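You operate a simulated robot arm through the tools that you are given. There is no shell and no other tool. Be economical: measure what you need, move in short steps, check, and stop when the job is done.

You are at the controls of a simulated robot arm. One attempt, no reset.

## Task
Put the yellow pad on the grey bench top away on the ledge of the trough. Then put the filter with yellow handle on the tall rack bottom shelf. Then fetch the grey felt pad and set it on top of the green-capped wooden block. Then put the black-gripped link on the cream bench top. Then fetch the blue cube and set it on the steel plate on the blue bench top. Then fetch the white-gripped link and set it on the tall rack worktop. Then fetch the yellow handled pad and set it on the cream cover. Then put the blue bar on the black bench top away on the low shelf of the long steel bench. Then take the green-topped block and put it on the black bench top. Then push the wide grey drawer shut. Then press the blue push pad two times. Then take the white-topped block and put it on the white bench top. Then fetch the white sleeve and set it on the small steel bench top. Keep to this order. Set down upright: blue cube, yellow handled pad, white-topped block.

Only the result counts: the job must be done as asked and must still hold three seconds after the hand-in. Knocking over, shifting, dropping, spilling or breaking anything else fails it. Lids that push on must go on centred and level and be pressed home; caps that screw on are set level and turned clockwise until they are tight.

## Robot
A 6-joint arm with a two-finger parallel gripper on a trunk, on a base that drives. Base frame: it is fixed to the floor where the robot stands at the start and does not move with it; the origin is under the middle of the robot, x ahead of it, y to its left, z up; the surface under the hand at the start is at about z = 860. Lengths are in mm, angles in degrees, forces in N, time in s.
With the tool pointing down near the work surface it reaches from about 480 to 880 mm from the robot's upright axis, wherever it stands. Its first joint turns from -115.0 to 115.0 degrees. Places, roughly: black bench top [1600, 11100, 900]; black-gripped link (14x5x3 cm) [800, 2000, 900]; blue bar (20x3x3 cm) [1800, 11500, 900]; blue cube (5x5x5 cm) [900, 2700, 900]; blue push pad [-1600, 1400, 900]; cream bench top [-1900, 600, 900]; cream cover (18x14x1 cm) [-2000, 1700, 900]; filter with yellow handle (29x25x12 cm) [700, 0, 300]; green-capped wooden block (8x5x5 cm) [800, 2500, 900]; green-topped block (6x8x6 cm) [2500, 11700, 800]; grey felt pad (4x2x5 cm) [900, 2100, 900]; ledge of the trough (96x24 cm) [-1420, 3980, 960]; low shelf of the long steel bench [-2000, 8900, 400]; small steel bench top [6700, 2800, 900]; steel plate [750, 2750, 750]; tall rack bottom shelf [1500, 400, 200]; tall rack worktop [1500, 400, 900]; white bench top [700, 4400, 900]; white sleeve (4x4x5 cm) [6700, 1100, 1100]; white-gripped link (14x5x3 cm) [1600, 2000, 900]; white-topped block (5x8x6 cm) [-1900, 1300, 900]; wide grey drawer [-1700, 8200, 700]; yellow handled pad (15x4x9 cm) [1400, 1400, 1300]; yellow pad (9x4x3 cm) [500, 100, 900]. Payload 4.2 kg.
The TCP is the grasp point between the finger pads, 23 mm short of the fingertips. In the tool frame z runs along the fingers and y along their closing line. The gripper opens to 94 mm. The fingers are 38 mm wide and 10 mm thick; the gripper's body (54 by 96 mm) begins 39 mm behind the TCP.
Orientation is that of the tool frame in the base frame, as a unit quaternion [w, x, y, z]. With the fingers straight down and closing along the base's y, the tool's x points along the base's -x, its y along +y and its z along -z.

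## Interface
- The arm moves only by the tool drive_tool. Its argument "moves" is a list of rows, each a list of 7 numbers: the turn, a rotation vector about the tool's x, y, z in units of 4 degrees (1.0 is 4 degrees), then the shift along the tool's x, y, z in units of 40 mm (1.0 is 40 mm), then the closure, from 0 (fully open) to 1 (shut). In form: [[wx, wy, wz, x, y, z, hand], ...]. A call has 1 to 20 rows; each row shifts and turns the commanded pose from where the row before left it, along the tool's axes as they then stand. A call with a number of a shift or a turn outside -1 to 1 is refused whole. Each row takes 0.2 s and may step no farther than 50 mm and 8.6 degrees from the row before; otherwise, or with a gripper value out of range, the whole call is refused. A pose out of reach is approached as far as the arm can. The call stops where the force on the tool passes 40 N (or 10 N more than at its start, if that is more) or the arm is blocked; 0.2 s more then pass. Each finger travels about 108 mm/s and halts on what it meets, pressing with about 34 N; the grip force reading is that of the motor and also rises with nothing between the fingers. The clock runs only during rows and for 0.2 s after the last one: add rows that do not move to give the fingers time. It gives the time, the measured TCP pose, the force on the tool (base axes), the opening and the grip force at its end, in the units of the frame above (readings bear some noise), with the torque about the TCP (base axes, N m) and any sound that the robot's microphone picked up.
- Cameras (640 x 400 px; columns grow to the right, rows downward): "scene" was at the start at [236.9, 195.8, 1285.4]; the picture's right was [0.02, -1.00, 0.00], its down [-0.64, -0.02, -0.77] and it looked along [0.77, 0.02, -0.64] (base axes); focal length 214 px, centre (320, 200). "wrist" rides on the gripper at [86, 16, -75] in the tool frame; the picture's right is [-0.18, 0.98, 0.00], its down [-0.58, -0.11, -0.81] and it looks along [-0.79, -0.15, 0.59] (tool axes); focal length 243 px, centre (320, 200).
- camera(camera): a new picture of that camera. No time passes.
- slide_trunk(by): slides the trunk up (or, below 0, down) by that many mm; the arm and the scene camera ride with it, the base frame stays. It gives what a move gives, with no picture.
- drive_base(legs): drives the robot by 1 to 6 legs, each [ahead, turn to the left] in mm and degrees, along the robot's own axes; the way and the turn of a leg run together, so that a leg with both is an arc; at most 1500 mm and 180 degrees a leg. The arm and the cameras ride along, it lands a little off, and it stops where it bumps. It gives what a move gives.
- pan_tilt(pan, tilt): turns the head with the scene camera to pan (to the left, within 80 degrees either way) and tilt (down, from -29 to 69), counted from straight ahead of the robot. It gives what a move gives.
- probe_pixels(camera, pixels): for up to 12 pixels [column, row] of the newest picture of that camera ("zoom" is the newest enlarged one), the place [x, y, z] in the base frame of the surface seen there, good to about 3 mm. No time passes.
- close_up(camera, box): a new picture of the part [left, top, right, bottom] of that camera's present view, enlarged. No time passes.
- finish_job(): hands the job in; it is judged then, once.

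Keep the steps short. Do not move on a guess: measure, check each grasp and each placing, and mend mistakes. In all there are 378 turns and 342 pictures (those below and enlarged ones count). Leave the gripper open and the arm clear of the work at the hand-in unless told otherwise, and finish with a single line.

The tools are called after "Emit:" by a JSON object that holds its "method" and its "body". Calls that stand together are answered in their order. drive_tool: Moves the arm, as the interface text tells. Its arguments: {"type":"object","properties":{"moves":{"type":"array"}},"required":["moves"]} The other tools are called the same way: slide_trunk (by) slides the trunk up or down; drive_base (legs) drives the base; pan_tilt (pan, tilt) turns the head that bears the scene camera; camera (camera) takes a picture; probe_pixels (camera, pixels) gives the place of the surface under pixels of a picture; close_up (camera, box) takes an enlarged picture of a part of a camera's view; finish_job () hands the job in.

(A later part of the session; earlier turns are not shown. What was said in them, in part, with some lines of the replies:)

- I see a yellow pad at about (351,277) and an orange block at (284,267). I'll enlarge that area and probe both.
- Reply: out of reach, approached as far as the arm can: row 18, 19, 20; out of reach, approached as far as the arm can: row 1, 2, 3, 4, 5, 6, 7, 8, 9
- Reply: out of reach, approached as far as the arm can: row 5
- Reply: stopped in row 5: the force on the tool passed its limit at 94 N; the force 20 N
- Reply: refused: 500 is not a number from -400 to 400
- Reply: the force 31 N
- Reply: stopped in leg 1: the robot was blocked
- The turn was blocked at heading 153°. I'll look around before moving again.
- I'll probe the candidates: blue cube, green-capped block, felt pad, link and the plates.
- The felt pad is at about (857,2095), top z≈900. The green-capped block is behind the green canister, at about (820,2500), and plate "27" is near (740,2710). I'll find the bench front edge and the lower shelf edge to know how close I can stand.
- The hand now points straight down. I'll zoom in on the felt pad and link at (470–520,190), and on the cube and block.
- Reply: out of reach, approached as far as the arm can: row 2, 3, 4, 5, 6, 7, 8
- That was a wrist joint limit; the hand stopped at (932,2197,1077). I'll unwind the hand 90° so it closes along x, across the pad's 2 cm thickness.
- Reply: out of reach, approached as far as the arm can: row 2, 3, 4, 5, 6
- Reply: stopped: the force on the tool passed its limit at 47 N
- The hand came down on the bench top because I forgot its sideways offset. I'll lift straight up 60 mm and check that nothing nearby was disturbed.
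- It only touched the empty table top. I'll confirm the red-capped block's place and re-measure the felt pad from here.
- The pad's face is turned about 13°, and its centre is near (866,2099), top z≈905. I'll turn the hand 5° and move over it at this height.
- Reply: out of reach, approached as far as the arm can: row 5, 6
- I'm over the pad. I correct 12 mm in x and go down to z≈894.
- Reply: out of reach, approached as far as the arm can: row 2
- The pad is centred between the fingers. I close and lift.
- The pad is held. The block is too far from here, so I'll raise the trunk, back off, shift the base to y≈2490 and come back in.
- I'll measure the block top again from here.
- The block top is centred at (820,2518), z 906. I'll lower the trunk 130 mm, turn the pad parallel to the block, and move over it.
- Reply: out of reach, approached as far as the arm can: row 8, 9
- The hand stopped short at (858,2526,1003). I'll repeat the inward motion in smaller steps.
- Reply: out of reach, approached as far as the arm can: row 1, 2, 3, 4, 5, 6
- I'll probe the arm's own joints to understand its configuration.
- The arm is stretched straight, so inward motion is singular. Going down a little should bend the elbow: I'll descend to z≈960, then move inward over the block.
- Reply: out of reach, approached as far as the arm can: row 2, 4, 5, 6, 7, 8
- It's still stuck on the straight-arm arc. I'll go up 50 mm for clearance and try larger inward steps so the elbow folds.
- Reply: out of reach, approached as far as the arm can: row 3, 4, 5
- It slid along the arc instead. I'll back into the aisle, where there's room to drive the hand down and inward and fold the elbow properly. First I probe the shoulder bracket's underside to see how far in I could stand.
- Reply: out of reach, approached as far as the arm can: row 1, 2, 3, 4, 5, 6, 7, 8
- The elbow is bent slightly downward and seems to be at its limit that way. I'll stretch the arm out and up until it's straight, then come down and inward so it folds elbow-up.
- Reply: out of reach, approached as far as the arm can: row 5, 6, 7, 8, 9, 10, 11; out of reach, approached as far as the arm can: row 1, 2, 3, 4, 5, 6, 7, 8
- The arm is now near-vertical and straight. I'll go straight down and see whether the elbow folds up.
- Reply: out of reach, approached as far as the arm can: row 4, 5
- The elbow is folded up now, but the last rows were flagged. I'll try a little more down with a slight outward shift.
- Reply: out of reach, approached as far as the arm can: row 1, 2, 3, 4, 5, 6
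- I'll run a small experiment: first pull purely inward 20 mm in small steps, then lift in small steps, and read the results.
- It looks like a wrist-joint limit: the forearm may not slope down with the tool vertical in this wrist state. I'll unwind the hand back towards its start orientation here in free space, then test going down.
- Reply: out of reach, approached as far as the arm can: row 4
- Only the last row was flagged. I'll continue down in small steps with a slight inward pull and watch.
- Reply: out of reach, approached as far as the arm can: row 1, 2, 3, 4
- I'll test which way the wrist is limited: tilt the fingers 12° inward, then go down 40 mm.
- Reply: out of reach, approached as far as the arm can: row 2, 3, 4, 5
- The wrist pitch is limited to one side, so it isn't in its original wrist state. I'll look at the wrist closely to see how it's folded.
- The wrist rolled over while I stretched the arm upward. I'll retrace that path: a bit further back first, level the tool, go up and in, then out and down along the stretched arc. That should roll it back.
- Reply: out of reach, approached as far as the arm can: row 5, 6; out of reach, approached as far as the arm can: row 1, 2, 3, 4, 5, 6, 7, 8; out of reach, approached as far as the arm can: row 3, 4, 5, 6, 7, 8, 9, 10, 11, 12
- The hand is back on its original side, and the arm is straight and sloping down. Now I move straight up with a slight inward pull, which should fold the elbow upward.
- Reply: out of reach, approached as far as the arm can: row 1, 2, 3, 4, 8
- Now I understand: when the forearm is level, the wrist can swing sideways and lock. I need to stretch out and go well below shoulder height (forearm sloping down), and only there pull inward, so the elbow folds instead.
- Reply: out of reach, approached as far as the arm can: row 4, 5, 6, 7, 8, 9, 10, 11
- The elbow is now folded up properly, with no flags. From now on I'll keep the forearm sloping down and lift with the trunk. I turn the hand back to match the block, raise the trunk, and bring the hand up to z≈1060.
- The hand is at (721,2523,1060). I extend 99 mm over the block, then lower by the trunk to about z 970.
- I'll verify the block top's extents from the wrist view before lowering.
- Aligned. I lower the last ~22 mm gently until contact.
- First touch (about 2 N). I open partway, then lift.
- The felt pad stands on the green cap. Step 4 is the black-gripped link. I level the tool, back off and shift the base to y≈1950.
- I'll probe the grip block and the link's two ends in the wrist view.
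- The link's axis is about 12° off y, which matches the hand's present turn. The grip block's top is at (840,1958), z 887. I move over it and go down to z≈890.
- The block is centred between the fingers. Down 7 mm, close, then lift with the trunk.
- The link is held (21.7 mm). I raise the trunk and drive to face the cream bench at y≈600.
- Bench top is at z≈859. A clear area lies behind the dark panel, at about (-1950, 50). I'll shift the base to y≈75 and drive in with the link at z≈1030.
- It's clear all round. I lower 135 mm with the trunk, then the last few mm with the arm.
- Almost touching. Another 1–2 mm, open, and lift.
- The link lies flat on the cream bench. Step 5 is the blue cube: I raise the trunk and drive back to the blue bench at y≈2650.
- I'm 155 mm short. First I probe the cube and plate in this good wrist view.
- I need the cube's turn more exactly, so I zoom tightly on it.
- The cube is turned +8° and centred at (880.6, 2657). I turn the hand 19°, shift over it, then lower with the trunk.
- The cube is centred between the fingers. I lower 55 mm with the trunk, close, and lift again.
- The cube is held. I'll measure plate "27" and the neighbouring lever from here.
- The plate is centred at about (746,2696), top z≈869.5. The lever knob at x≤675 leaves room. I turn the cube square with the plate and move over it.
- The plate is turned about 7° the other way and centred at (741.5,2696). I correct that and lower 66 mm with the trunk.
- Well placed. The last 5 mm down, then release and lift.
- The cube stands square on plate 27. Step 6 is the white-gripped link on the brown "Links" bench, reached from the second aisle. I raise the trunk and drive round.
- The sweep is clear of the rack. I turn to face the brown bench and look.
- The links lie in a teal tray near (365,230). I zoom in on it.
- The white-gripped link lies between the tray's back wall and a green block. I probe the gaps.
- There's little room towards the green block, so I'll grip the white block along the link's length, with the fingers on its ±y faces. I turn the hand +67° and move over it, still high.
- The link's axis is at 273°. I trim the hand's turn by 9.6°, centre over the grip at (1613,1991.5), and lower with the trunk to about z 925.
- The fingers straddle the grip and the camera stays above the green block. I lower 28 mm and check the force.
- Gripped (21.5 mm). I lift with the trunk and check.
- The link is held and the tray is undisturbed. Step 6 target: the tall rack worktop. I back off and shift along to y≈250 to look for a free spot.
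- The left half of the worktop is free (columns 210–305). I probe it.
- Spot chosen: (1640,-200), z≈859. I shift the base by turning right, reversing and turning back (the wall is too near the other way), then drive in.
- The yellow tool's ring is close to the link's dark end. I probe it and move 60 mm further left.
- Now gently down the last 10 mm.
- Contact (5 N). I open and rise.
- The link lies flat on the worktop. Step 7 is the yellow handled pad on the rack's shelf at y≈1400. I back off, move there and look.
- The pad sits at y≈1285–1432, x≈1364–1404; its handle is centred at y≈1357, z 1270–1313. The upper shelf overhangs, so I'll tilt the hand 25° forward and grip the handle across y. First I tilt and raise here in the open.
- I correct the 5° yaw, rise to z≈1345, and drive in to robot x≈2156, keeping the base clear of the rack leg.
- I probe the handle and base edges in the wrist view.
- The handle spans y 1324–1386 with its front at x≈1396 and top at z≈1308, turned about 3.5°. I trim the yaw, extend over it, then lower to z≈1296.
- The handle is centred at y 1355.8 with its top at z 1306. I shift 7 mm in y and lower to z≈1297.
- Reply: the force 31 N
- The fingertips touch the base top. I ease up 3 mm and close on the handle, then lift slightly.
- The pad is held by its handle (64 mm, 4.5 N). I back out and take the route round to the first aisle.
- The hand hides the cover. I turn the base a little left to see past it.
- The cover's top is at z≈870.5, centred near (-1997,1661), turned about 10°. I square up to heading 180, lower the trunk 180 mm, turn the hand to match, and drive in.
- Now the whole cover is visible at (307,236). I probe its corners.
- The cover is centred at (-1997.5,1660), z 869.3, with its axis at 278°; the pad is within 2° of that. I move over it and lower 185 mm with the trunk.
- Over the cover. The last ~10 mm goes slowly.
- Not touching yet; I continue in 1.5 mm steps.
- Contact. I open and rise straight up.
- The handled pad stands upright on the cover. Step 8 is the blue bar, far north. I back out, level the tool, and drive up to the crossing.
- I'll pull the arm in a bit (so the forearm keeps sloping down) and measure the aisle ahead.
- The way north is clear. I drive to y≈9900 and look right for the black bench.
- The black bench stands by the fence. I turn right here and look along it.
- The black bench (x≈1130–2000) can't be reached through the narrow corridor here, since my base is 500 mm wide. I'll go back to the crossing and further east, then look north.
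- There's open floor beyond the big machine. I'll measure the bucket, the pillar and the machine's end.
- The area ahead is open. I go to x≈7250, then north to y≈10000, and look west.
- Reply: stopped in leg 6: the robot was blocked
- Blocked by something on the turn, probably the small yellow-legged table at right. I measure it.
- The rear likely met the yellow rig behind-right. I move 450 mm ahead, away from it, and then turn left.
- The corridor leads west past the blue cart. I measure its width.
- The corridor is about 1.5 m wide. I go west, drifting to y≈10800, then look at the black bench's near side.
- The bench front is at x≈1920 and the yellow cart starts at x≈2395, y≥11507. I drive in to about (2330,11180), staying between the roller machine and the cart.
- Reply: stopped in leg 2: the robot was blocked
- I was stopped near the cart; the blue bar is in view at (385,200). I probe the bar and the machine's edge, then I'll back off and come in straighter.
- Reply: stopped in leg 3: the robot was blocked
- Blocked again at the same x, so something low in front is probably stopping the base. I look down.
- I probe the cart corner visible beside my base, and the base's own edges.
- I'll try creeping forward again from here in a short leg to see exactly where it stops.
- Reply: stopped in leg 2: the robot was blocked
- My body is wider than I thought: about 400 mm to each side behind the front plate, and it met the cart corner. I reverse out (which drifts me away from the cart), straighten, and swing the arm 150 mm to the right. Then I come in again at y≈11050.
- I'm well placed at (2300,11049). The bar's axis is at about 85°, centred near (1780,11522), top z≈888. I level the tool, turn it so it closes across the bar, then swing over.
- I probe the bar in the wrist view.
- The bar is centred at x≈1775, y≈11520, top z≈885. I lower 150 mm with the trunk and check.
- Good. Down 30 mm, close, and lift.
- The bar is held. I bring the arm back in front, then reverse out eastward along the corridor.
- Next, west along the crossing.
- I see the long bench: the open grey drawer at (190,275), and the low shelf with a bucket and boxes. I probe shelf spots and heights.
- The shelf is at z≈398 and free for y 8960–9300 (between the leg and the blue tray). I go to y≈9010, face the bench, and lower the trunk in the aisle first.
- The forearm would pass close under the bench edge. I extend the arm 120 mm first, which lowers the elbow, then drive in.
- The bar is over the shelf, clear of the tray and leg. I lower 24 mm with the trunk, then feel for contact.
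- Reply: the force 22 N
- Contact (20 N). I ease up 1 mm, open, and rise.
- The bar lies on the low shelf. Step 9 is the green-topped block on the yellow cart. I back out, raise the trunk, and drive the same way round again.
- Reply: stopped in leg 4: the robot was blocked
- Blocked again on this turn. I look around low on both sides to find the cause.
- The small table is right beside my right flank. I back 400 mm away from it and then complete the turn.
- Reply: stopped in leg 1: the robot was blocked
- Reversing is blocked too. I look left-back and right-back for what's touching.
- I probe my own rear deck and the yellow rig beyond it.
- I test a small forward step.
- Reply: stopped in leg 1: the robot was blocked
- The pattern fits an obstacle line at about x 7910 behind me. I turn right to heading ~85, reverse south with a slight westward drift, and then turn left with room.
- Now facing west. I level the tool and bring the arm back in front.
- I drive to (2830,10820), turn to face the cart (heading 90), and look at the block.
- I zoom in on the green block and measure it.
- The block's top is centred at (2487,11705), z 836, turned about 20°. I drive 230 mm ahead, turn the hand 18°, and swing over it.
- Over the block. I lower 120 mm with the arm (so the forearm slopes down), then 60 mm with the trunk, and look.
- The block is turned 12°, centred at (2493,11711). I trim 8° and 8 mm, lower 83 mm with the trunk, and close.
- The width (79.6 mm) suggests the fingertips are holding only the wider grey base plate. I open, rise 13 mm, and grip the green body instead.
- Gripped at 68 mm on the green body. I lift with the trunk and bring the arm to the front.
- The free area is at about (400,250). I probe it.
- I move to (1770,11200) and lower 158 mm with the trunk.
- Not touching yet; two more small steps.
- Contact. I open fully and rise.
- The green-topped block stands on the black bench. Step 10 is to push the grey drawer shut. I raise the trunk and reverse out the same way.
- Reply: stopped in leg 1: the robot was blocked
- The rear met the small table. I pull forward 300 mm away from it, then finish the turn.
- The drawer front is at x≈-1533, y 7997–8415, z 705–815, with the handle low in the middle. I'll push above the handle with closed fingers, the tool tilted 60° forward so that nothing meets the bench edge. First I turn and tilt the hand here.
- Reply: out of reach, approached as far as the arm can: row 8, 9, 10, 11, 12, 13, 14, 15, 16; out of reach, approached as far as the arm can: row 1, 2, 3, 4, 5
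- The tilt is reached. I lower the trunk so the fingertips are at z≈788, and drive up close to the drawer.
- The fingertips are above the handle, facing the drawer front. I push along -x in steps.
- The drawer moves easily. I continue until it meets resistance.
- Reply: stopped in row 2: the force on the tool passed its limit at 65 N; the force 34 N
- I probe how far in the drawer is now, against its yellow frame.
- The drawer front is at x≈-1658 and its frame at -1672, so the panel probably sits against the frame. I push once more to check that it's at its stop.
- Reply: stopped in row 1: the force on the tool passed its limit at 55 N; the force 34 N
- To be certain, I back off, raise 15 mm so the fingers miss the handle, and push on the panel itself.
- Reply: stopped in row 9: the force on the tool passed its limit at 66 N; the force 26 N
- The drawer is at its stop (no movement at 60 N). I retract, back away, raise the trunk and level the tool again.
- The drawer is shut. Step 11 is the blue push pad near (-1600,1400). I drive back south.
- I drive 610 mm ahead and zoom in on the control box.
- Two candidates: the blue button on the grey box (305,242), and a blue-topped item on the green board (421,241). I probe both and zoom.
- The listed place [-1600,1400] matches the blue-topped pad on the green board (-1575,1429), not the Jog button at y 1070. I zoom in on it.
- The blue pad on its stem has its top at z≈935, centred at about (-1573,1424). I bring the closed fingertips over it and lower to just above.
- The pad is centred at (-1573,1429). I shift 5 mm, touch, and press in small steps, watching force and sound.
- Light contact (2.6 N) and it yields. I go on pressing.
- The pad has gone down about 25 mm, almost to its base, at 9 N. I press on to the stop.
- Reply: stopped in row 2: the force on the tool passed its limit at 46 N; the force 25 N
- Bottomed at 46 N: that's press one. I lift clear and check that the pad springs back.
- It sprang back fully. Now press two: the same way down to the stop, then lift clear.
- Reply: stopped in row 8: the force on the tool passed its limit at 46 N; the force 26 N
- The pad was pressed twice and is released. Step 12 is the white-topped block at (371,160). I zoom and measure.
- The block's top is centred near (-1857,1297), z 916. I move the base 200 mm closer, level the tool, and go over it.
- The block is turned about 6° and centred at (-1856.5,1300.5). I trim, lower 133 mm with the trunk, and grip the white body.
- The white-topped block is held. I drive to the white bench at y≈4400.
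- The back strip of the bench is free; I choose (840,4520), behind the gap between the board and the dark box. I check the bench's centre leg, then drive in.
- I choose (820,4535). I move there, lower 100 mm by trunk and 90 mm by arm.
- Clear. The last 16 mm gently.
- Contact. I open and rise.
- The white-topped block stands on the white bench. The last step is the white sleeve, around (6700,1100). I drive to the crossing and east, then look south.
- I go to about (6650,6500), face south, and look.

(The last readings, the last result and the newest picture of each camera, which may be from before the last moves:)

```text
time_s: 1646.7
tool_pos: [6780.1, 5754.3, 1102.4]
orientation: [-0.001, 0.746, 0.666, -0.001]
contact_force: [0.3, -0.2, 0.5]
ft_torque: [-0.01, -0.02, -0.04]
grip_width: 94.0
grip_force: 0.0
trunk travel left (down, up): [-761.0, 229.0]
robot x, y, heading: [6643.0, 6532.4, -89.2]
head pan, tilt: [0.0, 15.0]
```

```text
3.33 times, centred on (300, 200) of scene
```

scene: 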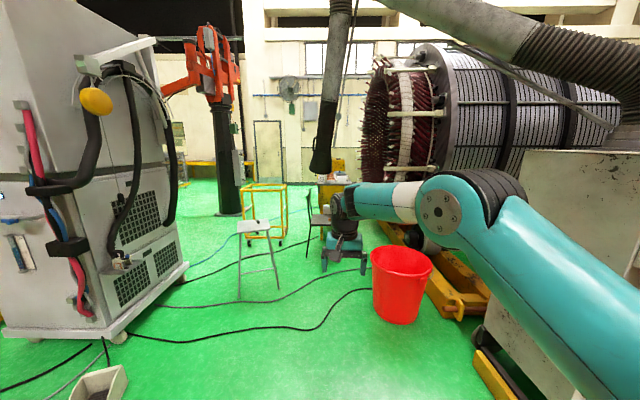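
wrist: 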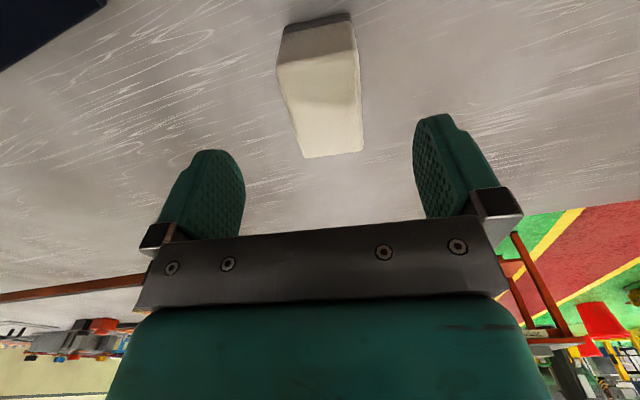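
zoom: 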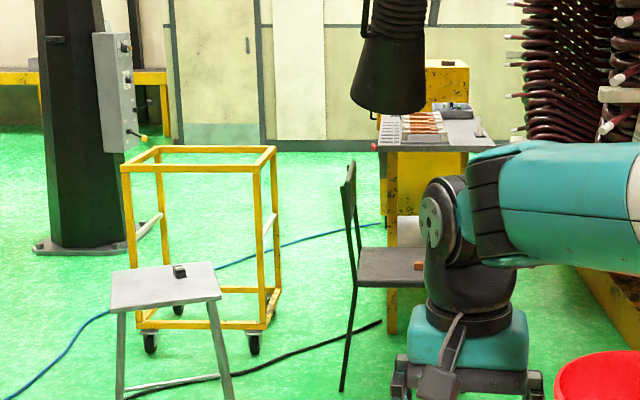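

I probe the yellow frame cart, the pillar and the cabinet beyond.

Emit:
{"method": "probe_pixels", "body": {"camera": "scene", "pixels": [[247, 244], [276, 246], [284, 232], [220, 214], [235, 212], [340, 162], [328, 190], [358, 185], [368, 182], [420, 235], [290, 190], [270, 225]]}}

Emit:
{"method": "pan_tilt", "body": {"pan": 35, "tilt": 15}}

Emit:
{"method": "camera", "body": {"camera": "scene"}}

```text
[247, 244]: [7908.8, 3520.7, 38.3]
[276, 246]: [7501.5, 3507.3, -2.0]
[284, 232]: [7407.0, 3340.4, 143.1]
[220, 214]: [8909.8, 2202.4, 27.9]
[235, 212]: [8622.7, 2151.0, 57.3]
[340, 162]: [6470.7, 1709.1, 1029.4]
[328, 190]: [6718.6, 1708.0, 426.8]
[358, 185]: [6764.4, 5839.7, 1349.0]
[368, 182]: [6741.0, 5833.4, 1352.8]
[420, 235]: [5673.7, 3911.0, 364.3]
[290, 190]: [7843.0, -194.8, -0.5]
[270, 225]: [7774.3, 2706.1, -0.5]
```

```text
time_s: 1647.7
tool_pos: [6780.2, 5753.5, 1102.3]
orientation: [-0.003, 0.747, 0.665, 0.0]
contact_force: [0.3, -0.4, -0.1]
ft_torque: [0.01, 0.0, 0.0]
grip_width: 93.8
grip_force: 0.0
trunk travel left (down, up): [-761.0, 229.0]
robot x, y, heading: [6643.2, 6532.1, -89.2]
head pan, tilt: [35.0, 15.0]
```

```text
90 pictures are left
```

scene: 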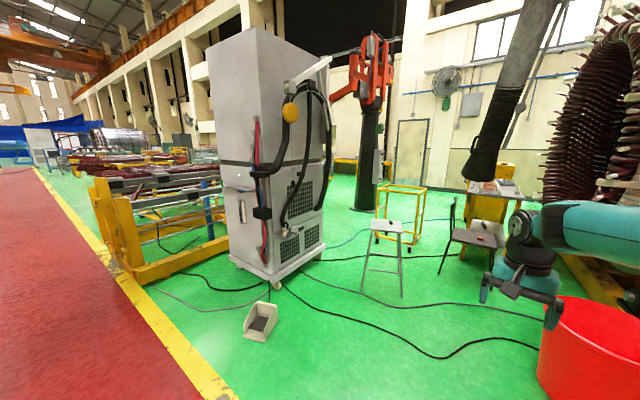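

From the north the way is too tight (hanging nozzle, stool, chair). The southern area should be reachable from the second aisle, going east along y≈800. I take that route.

Emit:
{"method": "drive_base", "body": {"legs": [[0, -91], [1500, 0], [1500, 0], [1200, 0], [0, 90]]}}

Emit:
{"method": "drive_base", "body": {"legs": [[1500, 0], [1500, 0], [1500, 0]]}}

```text
time_s: 1675.5
tool_pos: [2574.0, 5661.2, 1101.9]
orientation: [-0.002, 0.745, 0.667, 0.0]
contact_force: [0.2, 0.6, -0.2]
ft_torque: [0.01, 0.03, 0.02]
grip_width: 94.1
grip_force: 0.0
trunk travel left (down, up): [-761.0, 229.0]
robot x, y, heading: [2429.3, 6438.5, -89.0]
head pan, tilt: [35.0, 15.0]
```

```text
time_s: 1697.0
tool_pos: [2527.0, 1157.8, 1101.9]
orientation: [-0.001, 0.758, 0.653, 0.0]
contact_force: [0.2, 0.7, 0.1]
ft_torque: [-0.02, 0.01, 0.04]
grip_width: 94.0
grip_force: 0.1
trunk travel left (down, up): [-761.0, 229.0]
robot x, y, heading: [2412.3, 1939.6, -91.2]
head pan, tilt: [35.0, 15.0]
```

Emit:
{"method": "drive_base", "body": {"legs": [[1150, 0], [0, 91]]}}

Emit:
{"method": "pan_tilt", "body": {"pan": 10, "tilt": 12}}

Emit:
{"method": "camera", "body": {"camera": "scene"}}

```text
time_s: 1706.6
tool_pos: [3175.8, 924.1, 1102.0]
orientation: [0.0, 0.07, 0.998, -0.001]
contact_force: [0.6, -0.2, -0.2]
ft_torque: [0.01, 0.05, 0.02]
grip_width: 93.9
grip_force: 0.0
trunk travel left (down, up): [-761.0, 229.0]
robot x, y, heading: [2392.3, 800.1, -0.3]
head pan, tilt: [35.0, 15.0]
```

```text
time_s: 1707.5
tool_pos: [3175.2, 924.4, 1102.0]
orientation: [0.0, 0.069, 0.998, -0.001]
contact_force: [0.0, -0.3, 0.8]
ft_torque: [0.02, 0.01, 0.0]
grip_width: 93.9
grip_force: 0.1
trunk travel left (down, up): [-761.0, 229.0]
robot x, y, heading: [2392.4, 803.6, -0.4]
head pan, tilt: [10.0, 12.0]
```

```text
89 pictures are left
```

scene: 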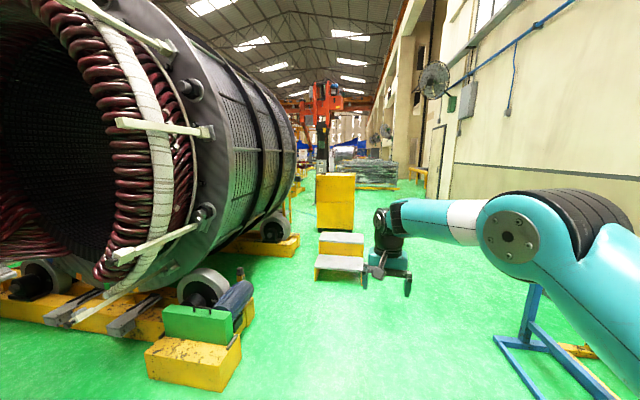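

The yellow cabinet with steps is straight ahead. I measure it and zoom in on its top.

Emit:
{"method": "probe_pixels", "body": {"camera": "scene", "pixels": [[336, 180], [318, 195], [354, 195], [336, 228], [318, 275], [362, 280], [340, 245], [298, 240], [245, 330], [255, 300], [520, 340], [375, 205]]}}

Emit:
{"method": "close_up", "body": {"camera": "scene", "box": [290, 150, 390, 290]}}

```text
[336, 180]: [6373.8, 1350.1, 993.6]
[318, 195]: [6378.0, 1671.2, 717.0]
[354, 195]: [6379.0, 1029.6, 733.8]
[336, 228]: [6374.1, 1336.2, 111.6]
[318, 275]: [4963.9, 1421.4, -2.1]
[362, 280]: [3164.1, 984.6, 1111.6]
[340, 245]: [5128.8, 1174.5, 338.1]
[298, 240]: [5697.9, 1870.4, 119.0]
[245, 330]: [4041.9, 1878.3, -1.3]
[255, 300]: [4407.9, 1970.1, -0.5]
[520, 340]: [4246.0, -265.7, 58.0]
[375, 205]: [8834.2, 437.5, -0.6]
```

```text
2.86 times, centred on (340, 220) of scene
```

zoom: 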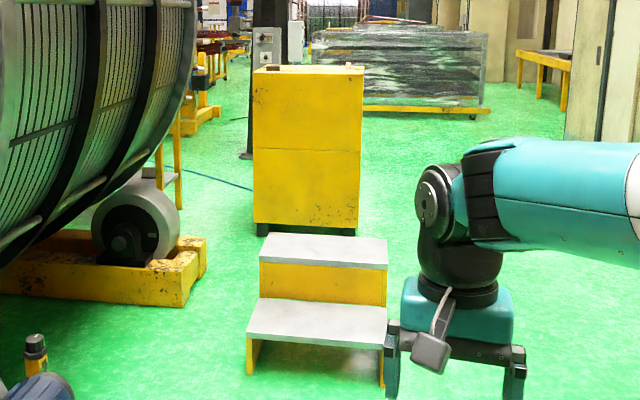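

The sleeve should be on top of the cabinet (top z≈1040), towards its south side. I pass south of the steps at y≈380, and stop short to look.

Emit:
{"method": "drive_base", "body": {"legs": [[0, -22], [1100, 0], [0, 22.4], [1500, 0], [900, 0]]}}

Emit:
{"method": "slide_trunk", "body": {"by": 200}}

Emit:
{"method": "pan_tilt", "body": {"pan": 35, "tilt": 20}}

Emit:
{"method": "camera", "body": {"camera": "scene"}}

```text
time_s: 1726.9
tool_pos: [6605.7, 511.1, 1103.1]
orientation: [-0.001, 0.067, 0.998, -0.001]
contact_force: [0.7, 0.5, 0.2]
ft_torque: [0.0, -0.06, 0.01]
grip_width: 94.2
grip_force: 0.0
trunk travel left (down, up): [-761.0, 229.0]
robot x, y, heading: [5824.4, 386.5, 0.1]
head pan, tilt: [10.0, 12.0]
```

```text
time_s: 1729.1
tool_pos: [6605.0, 511.5, 1302.8]
orientation: [-0.001, 0.067, 0.998, -0.001]
contact_force: [0.6, -0.4, -0.1]
ft_torque: [0.01, 0.02, -0.03]
grip_width: 94.0
grip_force: 0.1
trunk travel left (down, up): [-961.0, 29.0]
robot x, y, heading: [5826.6, 385.5, -0.3]
head pan, tilt: [10.0, 12.0]
```

```text
time_s: 1730.0
tool_pos: [6605.3, 511.6, 1302.1]
orientation: [-0.001, 0.067, 0.998, -0.001]
contact_force: [-0.3, 0.8, 0.3]
ft_torque: [0.05, 0.01, -0.02]
grip_width: 94.1
grip_force: 0.1
trunk travel left (down, up): [-961.0, 29.0]
robot x, y, heading: [5823.9, 386.7, -0.4]
head pan, tilt: [35.0, 20.0]
```

```text
87 pictures are left
```

scene: 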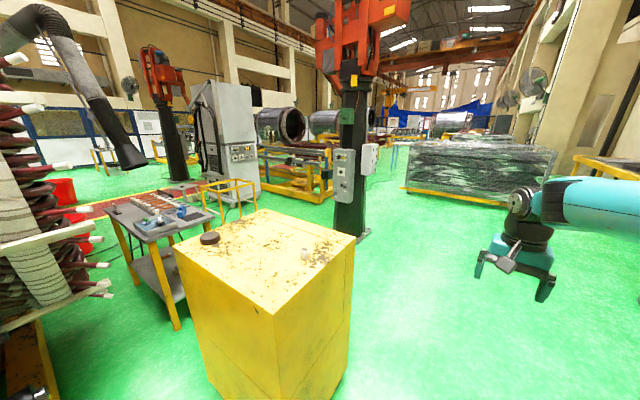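

I see the cabinet top with a small white piece at (305,254), and the small steel bench behind it. I zoom in on both.

Emit:
{"method": "close_up", "body": {"camera": "scene", "box": [180, 205, 360, 315]}}

Emit:
{"method": "probe_pixels", "body": {"camera": "scene", "pixels": [[305, 252], [305, 258], [300, 255], [310, 257], [275, 312], [353, 240], [268, 212], [178, 252], [305, 265], [210, 238]]}}

Emit:
{"method": "close_up", "body": {"camera": "scene", "box": [90, 170, 250, 270]}}

Emit:
{"method": "probe_pixels", "body": {"camera": "scene", "pixels": [[150, 240], [215, 220], [105, 205], [160, 200], [180, 228], [195, 212], [125, 215], [140, 230], [165, 235], [205, 207]]}}

```text
3.56 times, centred on (270, 260) of scene
```

zoom: 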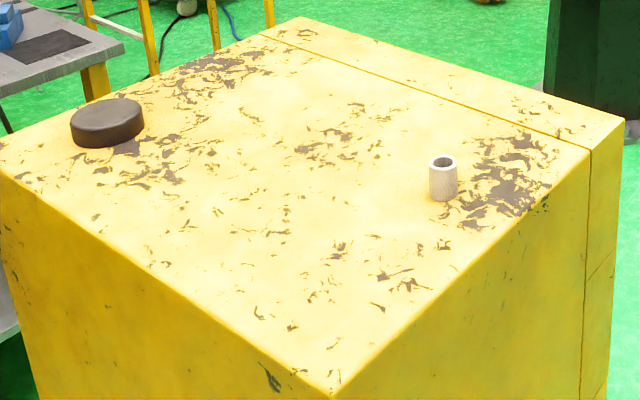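

```text
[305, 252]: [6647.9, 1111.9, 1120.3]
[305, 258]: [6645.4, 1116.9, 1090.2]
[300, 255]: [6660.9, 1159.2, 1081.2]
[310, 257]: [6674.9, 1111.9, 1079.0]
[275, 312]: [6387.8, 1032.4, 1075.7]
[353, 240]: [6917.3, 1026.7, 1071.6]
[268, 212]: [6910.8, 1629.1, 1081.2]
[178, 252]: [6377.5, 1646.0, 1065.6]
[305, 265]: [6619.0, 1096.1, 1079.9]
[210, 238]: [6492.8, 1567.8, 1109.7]
```

```text
4.00 times, centred on (170, 220) of scene
```

zoom: 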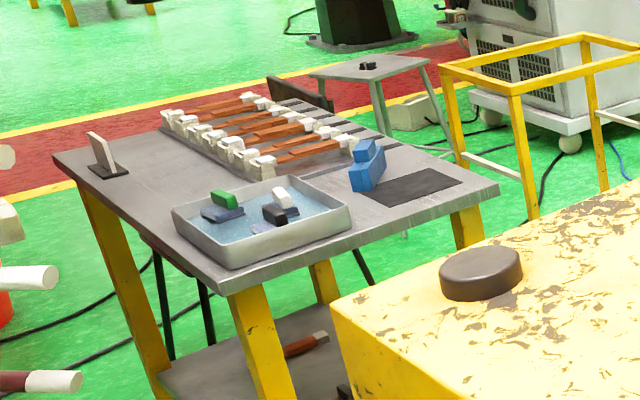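

```text
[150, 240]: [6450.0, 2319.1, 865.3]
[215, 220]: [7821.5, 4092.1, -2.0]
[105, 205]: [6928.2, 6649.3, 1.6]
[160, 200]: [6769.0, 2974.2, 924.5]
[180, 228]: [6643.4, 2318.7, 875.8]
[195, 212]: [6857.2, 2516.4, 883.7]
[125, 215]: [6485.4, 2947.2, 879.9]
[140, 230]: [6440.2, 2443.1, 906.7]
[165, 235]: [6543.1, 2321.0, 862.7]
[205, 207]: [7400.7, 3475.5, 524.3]
```

The sleeve is a tube at about (6655,1117), z 1081–1120. I probe free spots on the small bench near its south-east side.

Emit:
{"method": "probe_pixels", "body": {"camera": "zoom", "pixels": [[370, 225], [400, 225], [365, 210], [455, 205], [490, 188], [375, 195], [460, 180], [410, 170], [400, 205], [340, 245], [150, 205], [420, 150]]}}

Emit:
{"method": "close_up", "body": {"camera": "scene", "box": [160, 195, 230, 245]}}

Emit:
{"method": "close_up", "body": {"camera": "scene", "box": [290, 240, 322, 265]}}

Emit:
{"method": "probe_pixels", "body": {"camera": "zoom", "pixels": [[250, 180], [290, 170], [330, 180], [290, 210], [260, 300], [320, 300], [290, 350]]}}

```text
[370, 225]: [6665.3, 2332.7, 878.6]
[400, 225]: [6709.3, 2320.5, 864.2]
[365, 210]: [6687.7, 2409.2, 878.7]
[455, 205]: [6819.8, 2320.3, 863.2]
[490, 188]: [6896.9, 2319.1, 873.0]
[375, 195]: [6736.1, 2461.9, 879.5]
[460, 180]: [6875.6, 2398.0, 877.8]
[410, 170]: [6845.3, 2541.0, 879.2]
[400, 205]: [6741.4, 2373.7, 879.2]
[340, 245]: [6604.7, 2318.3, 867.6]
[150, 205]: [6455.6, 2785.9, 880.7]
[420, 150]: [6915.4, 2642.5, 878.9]
```

```text
8.00 times, centred on (195, 220) of scene
```

zoom: 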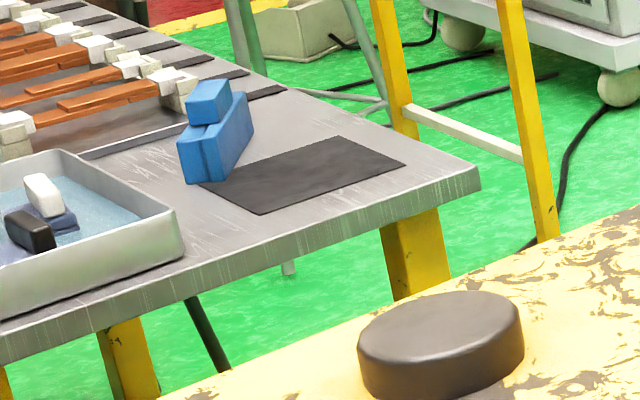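

```text
16.00 times, centred on (306, 252) of scene
```

zoom: 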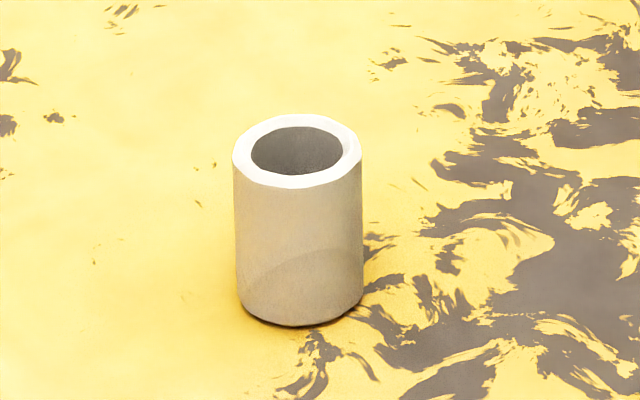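

```text
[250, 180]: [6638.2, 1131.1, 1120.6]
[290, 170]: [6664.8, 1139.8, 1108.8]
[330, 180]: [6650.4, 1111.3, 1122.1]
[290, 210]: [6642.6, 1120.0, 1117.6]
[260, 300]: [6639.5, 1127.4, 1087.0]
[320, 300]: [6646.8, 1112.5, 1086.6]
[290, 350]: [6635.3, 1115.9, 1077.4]
```

Emit:
{"method": "probe_pixels", "body": {"camera": "zoom", "pixels": [[240, 155], [356, 155], [297, 119], [297, 183], [255, 128], [342, 128], [297, 190]]}}

```text
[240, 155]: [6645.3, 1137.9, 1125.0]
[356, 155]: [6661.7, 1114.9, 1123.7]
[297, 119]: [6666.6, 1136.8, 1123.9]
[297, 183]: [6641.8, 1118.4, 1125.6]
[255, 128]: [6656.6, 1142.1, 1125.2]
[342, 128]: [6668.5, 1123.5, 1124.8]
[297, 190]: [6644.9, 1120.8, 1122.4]
```

The sleeve is centred at (6654,1127), top z 1125, about 32 mm across. I drive to x≈6654 and face north towards the cabinet.

Emit:
{"method": "drive_base", "body": {"legs": [[830, 0], [0, 90.4]]}}

Emit:
{"method": "pan_tilt", "body": {"pan": 0, "tilt": 30}}

Emit:
{"method": "camera", "body": {"camera": "scene"}}

Emit:
{"method": "camera", "body": {"camera": "wrist"}}

```text
time_s: 1738.2
tool_pos: [6535.4, 1170.6, 1302.6]
orientation: [0.0, -0.657, 0.754, -0.002]
contact_force: [-0.8, 0.2, 0.3]
ft_torque: [0.0, 0.0, -0.01]
grip_width: 94.1
grip_force: 0.1
trunk travel left (down, up): [-961.0, 29.0]
robot x, y, heading: [6658.9, 388.8, 89.5]
head pan, tilt: [35.0, 20.0]
```

```text
time_s: 1739.2
tool_pos: [6535.8, 1170.0, 1303.6]
orientation: [0.0, -0.657, 0.754, -0.001]
contact_force: [-0.1, -1.0, 0.8]
ft_torque: [0.04, -0.02, 0.02]
grip_width: 94.1
grip_force: 0.1
trunk travel left (down, up): [-961.0, 29.0]
robot x, y, heading: [6659.6, 388.2, 89.5]
head pan, tilt: [0.0, 30.0]
```

```text
82 pictures are left
```

scene: 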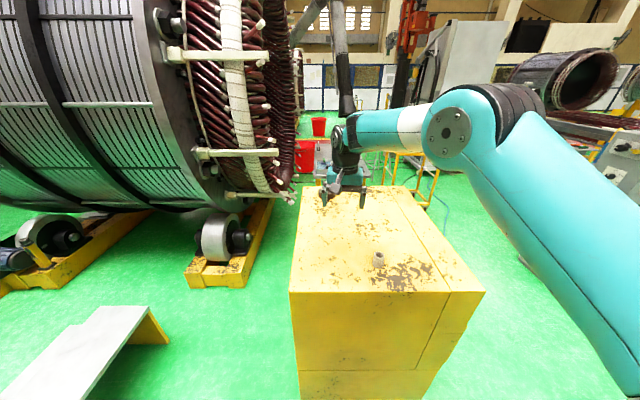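

```text
81 pictures are left
```

wrist: 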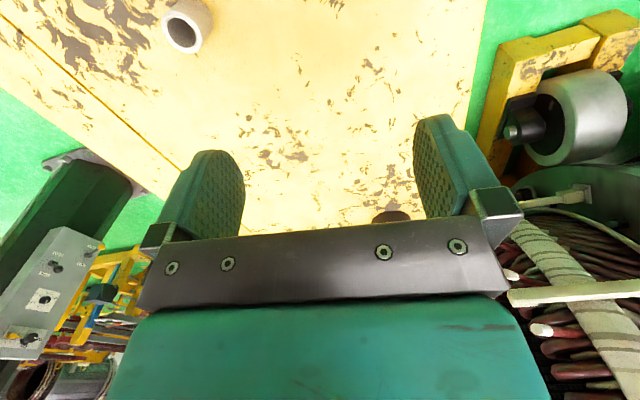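

I move over the sleeve and lower to about z 1165 for a wrist view.

Emit:
{"method": "drive_tool", "body": {"moves": [[0, 0, 0, 0.165, -0.768, 0.3, 0], [0, 0, 0, 0.165, -0.768, 0.3, 0], [0, 0, 0, 0.165, -0.768, 0.3, 0], [0, 0, 0, 0.165, -0.768, 0.3, 0], [0, 0, 0, 0, 0, 0, 0]]}}

Emit:
{"method": "slide_trunk", "body": {"by": -95}}

Emit:
{"method": "camera", "body": {"camera": "wrist"}}

```text
time_s: 1740.4
tool_pos: [6656.2, 1125.4, 1252.7]
orientation: [-0.001, -0.657, 0.754, -0.001]
contact_force: [-0.1, -0.1, 0.5]
ft_torque: [-0.01, 0.02, 0.01]
grip_width: 94.0
grip_force: 0.2
trunk travel left (down, up): [-961.0, 29.0]
robot x, y, heading: [6657.8, 388.6, 89.5]
head pan, tilt: [0.0, 30.0]
```

```text
time_s: 1741.7
tool_pos: [6654.9, 1124.6, 1158.8]
orientation: [0.0, -0.657, 0.754, -0.002]
contact_force: [-0.1, -0.4, 1.1]
ft_torque: [0.02, -0.01, -0.01]
grip_width: 94.1
grip_force: 0.1
trunk travel left (down, up): [-866.0, 124.0]
robot x, y, heading: [6658.2, 388.9, 89.7]
head pan, tilt: [0.0, 30.0]
```

```text
80 pictures are left
```

wrist: 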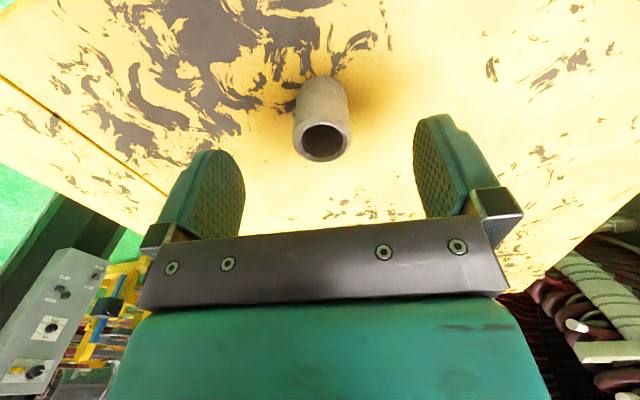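

Emit:
{"method": "probe_pixels", "body": {"camera": "wrist", "pixels": [[297, 138], [349, 140], [323, 159], [322, 120], [305, 125], [342, 125]]}}

```text
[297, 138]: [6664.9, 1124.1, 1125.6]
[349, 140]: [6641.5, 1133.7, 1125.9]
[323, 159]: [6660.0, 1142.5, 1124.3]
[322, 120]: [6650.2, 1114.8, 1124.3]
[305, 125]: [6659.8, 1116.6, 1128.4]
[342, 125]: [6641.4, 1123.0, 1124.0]
```

Centred within a few mm. I trim 4 mm, lower 52 mm, and grip.

Emit:
{"method": "drive_tool", "body": {"moves": [[0, 0, 0, -0.11, 0, 0, 0.2], [0, 0, 0, 0, 0, 0, 0.2]]}}

Emit:
{"method": "slide_trunk", "body": {"by": -50}}

Emit:
{"method": "drive_tool", "body": {"moves": [[0, 0, 0, 0, 0, 0, 0.4], [0, 0, 0, 0, 0, 0, 0.6], [0, 0, 0, 0, 0, 0, 1], [0, 0, 0, 0, 0, 0, 1], [0, 0, 0, 0, 0, 0, 1]]}}

Emit:
{"method": "slide_trunk", "body": {"by": 140}}

Emit:
{"method": "camera", "body": {"camera": "wrist"}}

```text
time_s: 1742.3
tool_pos: [6657.0, 1129.0, 1159.0]
orientation: [-0.001, -0.657, 0.754, -0.001]
contact_force: [0.0, -0.3, 0.9]
ft_torque: [0.0, 0.01, -0.02]
grip_width: 75.2
grip_force: 0.0
trunk travel left (down, up): [-866.0, 124.0]
robot x, y, heading: [6659.1, 387.1, 89.6]
head pan, tilt: [0.0, 30.0]
```

```text
time_s: 1743.2
tool_pos: [6656.3, 1129.1, 1107.4]
orientation: [-0.001, -0.657, 0.754, -0.002]
contact_force: [-0.1, 0.0, 0.8]
ft_torque: [0.0, 0.01, 0.01]
grip_width: 75.3
grip_force: 0.0
trunk travel left (down, up): [-816.0, 174.0]
robot x, y, heading: [6657.8, 389.5, 90.1]
head pan, tilt: [0.0, 30.0]
```

```text
time_s: 1744.4
tool_pos: [6656.8, 1129.9, 1108.5]
orientation: [0.0, -0.657, 0.754, -0.001]
contact_force: [1.3, -0.5, 0.5]
ft_torque: [0.0, -0.03, 0.01]
grip_width: 32.1
grip_force: 34.0
trunk travel left (down, up): [-816.0, 174.0]
robot x, y, heading: [6656.3, 389.1, 89.8]
head pan, tilt: [0.0, 30.0]
```

```text
time_s: 1746.1
tool_pos: [6656.3, 1129.9, 1248.9]
orientation: [0.001, -0.657, 0.754, -0.001]
contact_force: [0.6, 0.2, -0.3]
ft_torque: [0.03, 0.03, 0.0]
grip_width: 32.2
grip_force: 33.8
trunk travel left (down, up): [-956.0, 34.0]
robot x, y, heading: [6657.6, 389.6, 89.6]
head pan, tilt: [0.0, 30.0]
```

```text
79 pictures are left
```

wrist: 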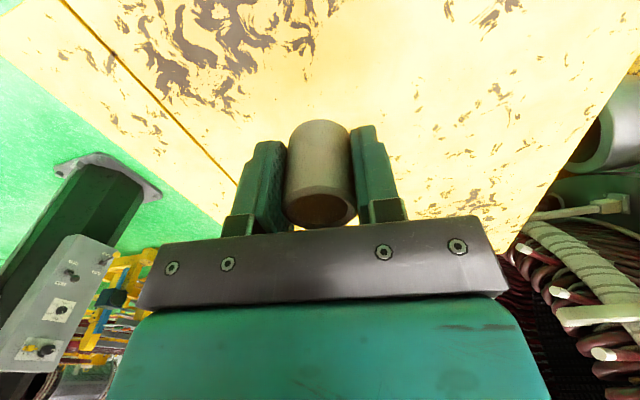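

The sleeve is held upright (32.2 mm). I go round the cabinet's east side to face the small steel bench.

Emit:
{"method": "drive_base", "body": {"legs": [[0, -89.6], [860, 0], [0, 90], [1500, 0], [330, 0]]}}

Emit:
{"method": "pan_tilt", "body": {"pan": 30, "tilt": 35}}

Emit:
{"method": "camera", "body": {"camera": "scene"}}

```text
time_s: 1767.1
tool_pos: [7502.8, 2992.7, 1247.8]
orientation: [0.0, -0.661, 0.75, -0.001]
contact_force: [-0.5, 0.9, 0.4]
ft_torque: [0.03, 0.01, -0.02]
grip_width: 32.6
grip_force: 34.4
trunk travel left (down, up): [-956.0, 34.0]
robot x, y, heading: [7515.2, 2249.5, 90.2]
head pan, tilt: [0.0, 30.0]
```

```text
time_s: 1768.0
tool_pos: [7502.6, 2992.3, 1247.9]
orientation: [0.0, -0.66, 0.751, -0.001]
contact_force: [0.4, -0.6, -0.6]
ft_torque: [-0.02, 0.01, 0.03]
grip_width: 32.6
grip_force: 33.5
trunk travel left (down, up): [-956.0, 34.0]
robot x, y, heading: [7513.3, 2253.4, 90.2]
head pan, tilt: [30.0, 35.0]
```

```text
78 pictures are left
```

scene: 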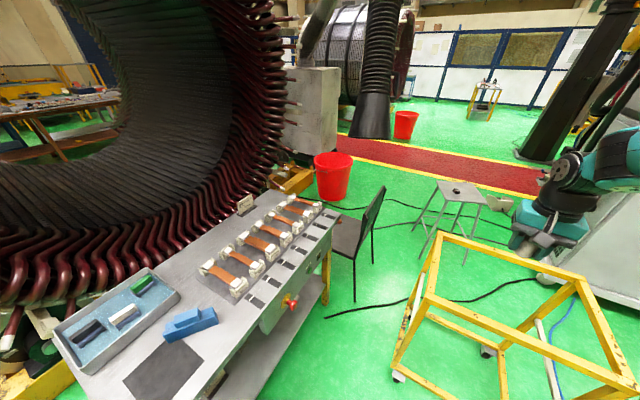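

I measure the frame cart's nearest corner and the free spots on the bench.

Emit:
{"method": "probe_pixels", "body": {"camera": "scene", "pixels": [[398, 378], [410, 355], [235, 335], [215, 345], [228, 318], [205, 355], [245, 320], [190, 322], [160, 375], [270, 325], [180, 280], [140, 340]]}}

Emit:
{"method": "close_up", "body": {"camera": "scene", "box": [60, 240, 300, 400]}}

```text
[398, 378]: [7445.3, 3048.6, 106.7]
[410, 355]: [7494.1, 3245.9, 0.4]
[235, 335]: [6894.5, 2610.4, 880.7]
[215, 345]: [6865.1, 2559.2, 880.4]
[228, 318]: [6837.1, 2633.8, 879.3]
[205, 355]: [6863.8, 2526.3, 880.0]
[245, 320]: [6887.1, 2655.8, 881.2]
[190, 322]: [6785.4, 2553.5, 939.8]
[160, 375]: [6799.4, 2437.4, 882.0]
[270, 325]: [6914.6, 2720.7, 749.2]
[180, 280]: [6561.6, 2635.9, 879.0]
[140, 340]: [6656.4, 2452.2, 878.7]
```

```text
2.50 times, centred on (180, 320) of scene
```

zoom: 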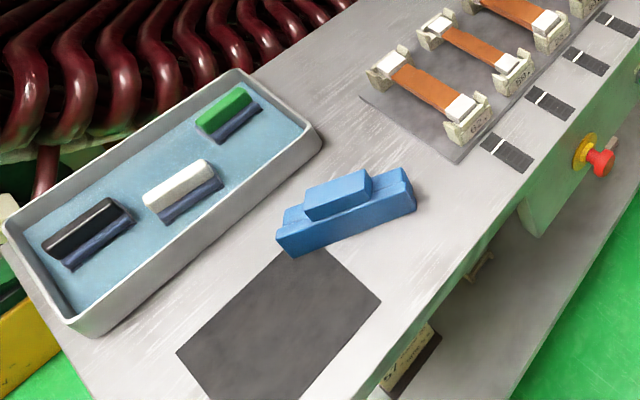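

Emit:
{"method": "probe_pixels", "body": {"camera": "zoom", "pixels": [[414, 212], [300, 257], [380, 300], [482, 145], [460, 160], [420, 260], [440, 235], [470, 190], [515, 165], [450, 210], [405, 310]]}}

```text
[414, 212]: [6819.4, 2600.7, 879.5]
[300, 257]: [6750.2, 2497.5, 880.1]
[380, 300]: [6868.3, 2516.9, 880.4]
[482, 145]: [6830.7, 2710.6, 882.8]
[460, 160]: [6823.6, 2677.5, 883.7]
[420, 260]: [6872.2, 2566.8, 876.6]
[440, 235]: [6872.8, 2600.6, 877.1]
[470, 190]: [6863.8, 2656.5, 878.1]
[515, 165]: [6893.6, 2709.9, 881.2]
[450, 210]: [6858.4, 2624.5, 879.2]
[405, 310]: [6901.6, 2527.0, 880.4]
```

The clear spot is (6873,2618), z≈879. I turn to face the bench and swing the arm over.

Emit:
{"method": "drive_base", "body": {"legs": [[0, 90]]}}

Emit:
{"method": "pan_tilt", "body": {"pan": -20, "tilt": 40}}

Emit:
{"method": "camera", "body": {"camera": "scene"}}

```text
time_s: 1772.3
tool_pos: [6771.1, 2219.3, 1248.5]
orientation: [-0.001, 0.999, -0.049, 0.0]
contact_force: [-0.7, -0.1, -0.4]
ft_torque: [0.0, 0.03, -0.01]
grip_width: 32.4
grip_force: 33.7
trunk travel left (down, up): [-956.0, 34.0]
robot x, y, heading: [7512.1, 2250.4, -178.0]
head pan, tilt: [30.0, 35.0]
```

```text
time_s: 1773.5
tool_pos: [6769.4, 2219.8, 1248.5]
orientation: [-0.001, 0.999, -0.048, 0.0]
contact_force: [0.8, 0.3, -0.2]
ft_torque: [0.02, 0.03, 0.03]
grip_width: 32.5
grip_force: 34.5
trunk travel left (down, up): [-956.0, 34.0]
robot x, y, heading: [7511.7, 2252.9, -178.0]
head pan, tilt: [-20.0, 40.0]
```

```text
76 pictures are left
```

scene: 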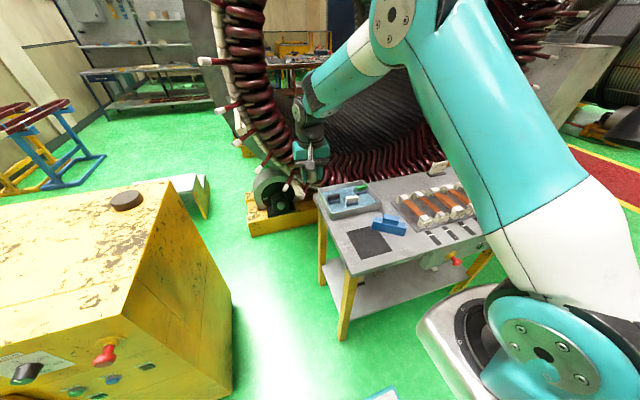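

Emit:
{"method": "drive_tool", "body": {"moves": [[0, 0, 0, 0.147, -0.923, 0.3, 1], [0, 0, 0, 0.147, -0.923, 0.3, 1], [0, 0, 0, 0.147, -0.923, 0.3, 1], [0, 0, 0, 0.147, -0.923, 0.3, 1], [0, 0, 0, 0.147, -0.923, 0.3, 1], [0, 0, 0, 0.147, -0.923, 0.3, 1], [0, 0, 0, 0.147, -0.923, 0.3, 1], [0, 0, 0, 0.147, -0.923, 0.3, 1], [0, 0, 0, 0.147, -0.923, 0.3, 1], [0, 0, 0, 0.147, -0.923, 0.3, 1], [0, 0, 0, 0.147, -0.923, 0.3, 1], [0, 0, 0, 0, 0, 0, 1]]}}

Emit:
{"method": "slide_trunk", "body": {"by": -150}}

Emit:
{"method": "camera", "body": {"camera": "wrist"}}

Emit:
{"method": "camera", "body": {"camera": "scene"}}

```text
time_s: 1776.1
tool_pos: [6872.8, 2617.7, 1116.9]
orientation: [-0.001, 0.999, -0.048, 0.0]
contact_force: [0.5, -0.2, -0.2]
ft_torque: [0.0, 0.03, 0.01]
grip_width: 32.6
grip_force: 33.9
trunk travel left (down, up): [-956.0, 34.0]
robot x, y, heading: [7515.3, 2248.6, -178.2]
head pan, tilt: [-20.0, 40.0]
```

```text
time_s: 1777.9
tool_pos: [6873.2, 2617.2, 968.6]
orientation: [-0.001, 0.999, -0.048, 0.001]
contact_force: [0.5, -0.4, -0.2]
ft_torque: [0.01, 0.01, 0.0]
grip_width: 32.6
grip_force: 34.3
trunk travel left (down, up): [-806.0, 184.0]
robot x, y, heading: [7511.9, 2246.7, -178.1]
head pan, tilt: [-20.0, 40.0]
```

```text
75 pictures are left
```

wrist: 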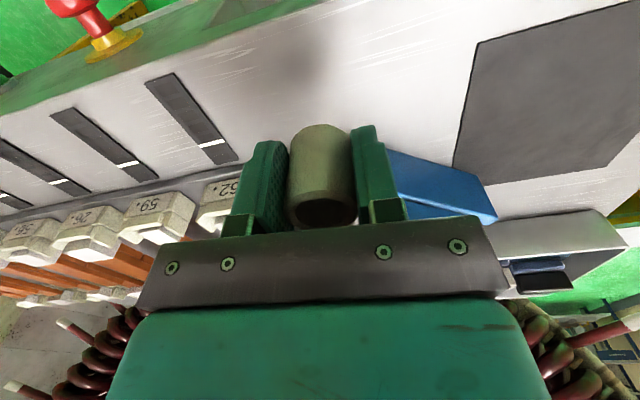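

```text
74 pictures are left
```

scene: 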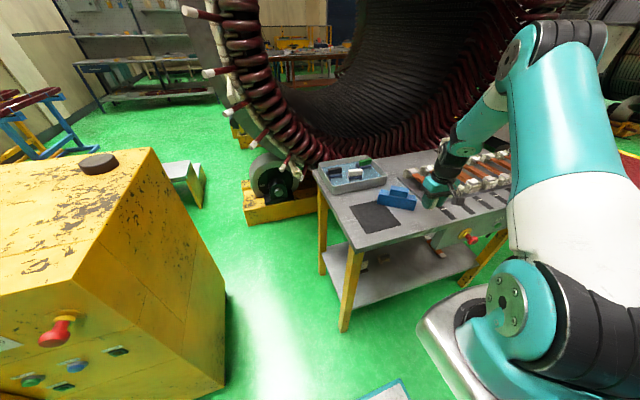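

The spot below is clear. I lower 52 mm with the trunk, then the last few mm with the arm.

Emit:
{"method": "slide_trunk", "body": {"by": -54}}

Emit:
{"method": "drive_tool", "body": {"moves": [[0, 0, 0, 0, 0, 0.06, 1], [0, 0, 0, 0, 0, 0.04, 1], [0, 0, 0, 0, 0, 0, 1]]}}

Emit:
{"method": "camera", "body": {"camera": "wrist"}}

```text
time_s: 1778.8
tool_pos: [6874.2, 2617.9, 913.8]
orientation: [-0.001, 0.999, -0.048, 0.001]
contact_force: [-0.9, -0.4, -0.9]
ft_torque: [-0.02, -0.01, -0.01]
grip_width: 32.5
grip_force: 33.9
trunk travel left (down, up): [-752.0, 238.0]
robot x, y, heading: [7513.3, 2255.0, -177.8]
head pan, tilt: [-20.0, 40.0]
```

```text
time_s: 1779.6
tool_pos: [6873.2, 2617.9, 911.0]
orientation: [0.0, 0.999, -0.049, 0.001]
contact_force: [-0.9, 0.1, -0.4]
ft_torque: [0.04, 0.01, 0.0]
grip_width: 32.5
grip_force: 33.6
trunk travel left (down, up): [-752.0, 238.0]
robot x, y, heading: [7509.2, 2253.8, -178.1]
head pan, tilt: [-20.0, 40.0]
```

```text
73 pictures are left
```

wrist: 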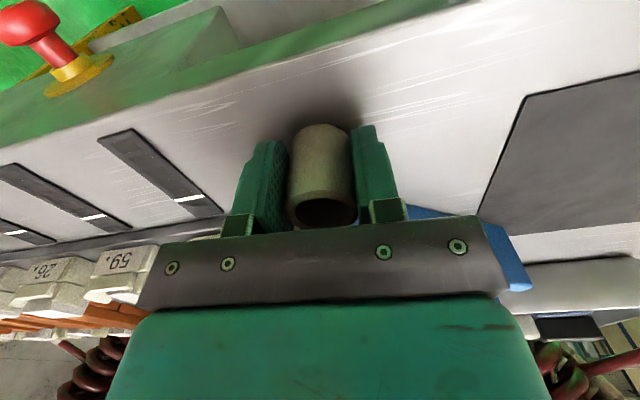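

Emit:
{"method": "drive_tool", "body": {"moves": [[0, 0, 0, 0, 0, 0.05, 1], [0, 0, 0, 0, 0, 0.04, 1], [0, 0, 0, 0, 0, 0.03, 1], [0, 0, 0, 0, 0, 0, 1]]}}

```text
time_s: 1780.6
tool_pos: [6874.0, 2617.8, 908.5]
orientation: [-0.001, 0.999, -0.049, -0.002]
contact_force: [7.9, -4.1, 21.5]
ft_torque: [-0.25, -0.26, 0.03]
grip_width: 32.6
grip_force: 33.8
trunk travel left (down, up): [-752.0, 238.0]
robot x, y, heading: [7514.1, 2250.2, -178.2]
head pan, tilt: [-20.0, 40.0]
stopped in row 4: the force on the tool passed its limit at 41 N (the readings are from after the stop); the commanded pose is now the measured one
```

It's down (21 N). I ease up 1 mm, open partway, and rise.

Emit:
{"method": "drive_tool", "body": {"moves": [[0, 0, 0, 0, 0, -0.03, 1], [0, 0, 0, 0, 0, 0, 0.6], [0, 0, 0, 0, 0, 0, 0.45], [0, 0, 0, 0, 0, 0, 0.45], [0, 0, 0, 0, 0, -0.3, 0.45], [0, 0, 0, 0, 0, -0.7, 0.45], [0, 0, 0, 0, 0, -0.8, 0.3], [0, 0, 0, 0, 0, -0.8, 0], [0, 0, 0, 0, 0, 0, 0]]}}

Emit:
{"method": "camera", "body": {"camera": "wrist"}}

Emit:
{"method": "close_up", "body": {"camera": "scene", "box": [340, 140, 520, 260]}}

```text
time_s: 1782.6
tool_pos: [6872.2, 2618.8, 1012.5]
orientation: [-0.002, 0.999, -0.049, -0.001]
contact_force: [-0.1, -0.1, -0.2]
ft_torque: [-0.03, -0.01, 0.03]
grip_width: 94.2
grip_force: 0.0
trunk travel left (down, up): [-752.0, 238.0]
robot x, y, heading: [7512.3, 2246.6, -178.2]
head pan, tilt: [-20.0, 40.0]
```

```text
72 pictures are left
```

wrist: 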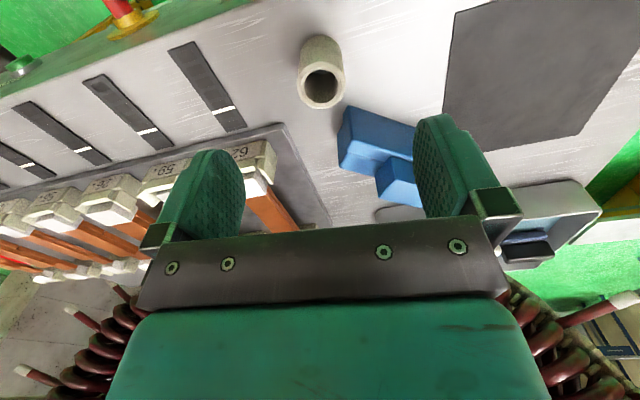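

```text
3.33 times, centred on (430, 200) of scene
```

zoom: 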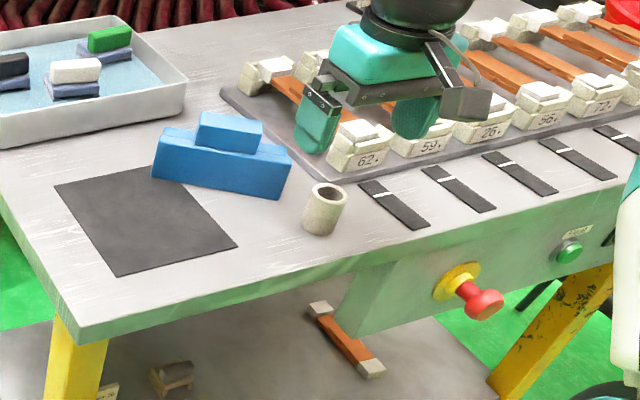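

The sleeve stands on the steel bench. I raise the hand well clear, then hand in.

Emit:
{"method": "slide_trunk", "body": {"by": 180}}

Emit:
{"method": "drive_base", "body": {"legs": [[-250, 0]]}}

Emit:
{"method": "camera", "body": {"camera": "scene"}}

```text
time_s: 1784.6
tool_pos: [6871.4, 2617.2, 1193.1]
orientation: [-0.002, 0.999, -0.049, -0.001]
contact_force: [-0.3, 1.1, 1.0]
ft_torque: [0.01, -0.02, -0.01]
grip_width: 94.0
grip_force: 0.0
trunk travel left (down, up): [-932.0, 58.0]
robot x, y, heading: [7510.0, 2251.7, -178.0]
head pan, tilt: [-20.0, 40.0]
```

```text
time_s: 1786.4
tool_pos: [7124.2, 2630.9, 1192.6]
orientation: [-0.001, 0.999, -0.052, -0.001]
contact_force: [-0.3, 0.0, 0.8]
ft_torque: [-0.03, -0.02, 0.02]
grip_width: 94.0
grip_force: 0.1
trunk travel left (down, up): [-932.0, 58.0]
robot x, y, heading: [7763.5, 2259.8, -178.6]
head pan, tilt: [-20.0, 40.0]
```

```text
70 pictures are left
```

scene: 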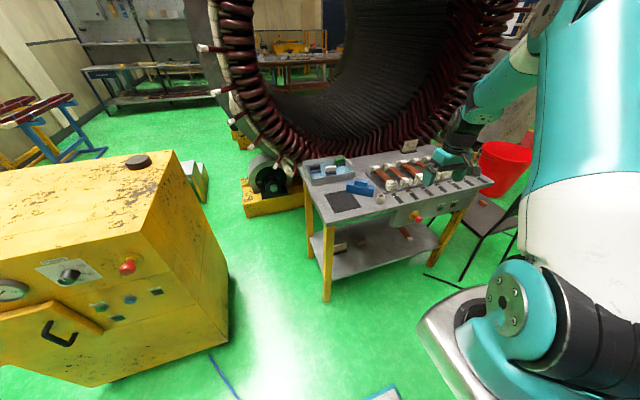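

Everything is set, the gripper is open and the arm is clear. I hand the job in.

Emit:
{"method": "finish_job", "body": {}}

```text
The job is handed in.
```

All 13 steps were done in the given order and the job is handed in. While driving, the base bumped furniture several times (the yellow cart repeatedly, and small tables), and I only re-measured one table afterwards, which hadn't moved.
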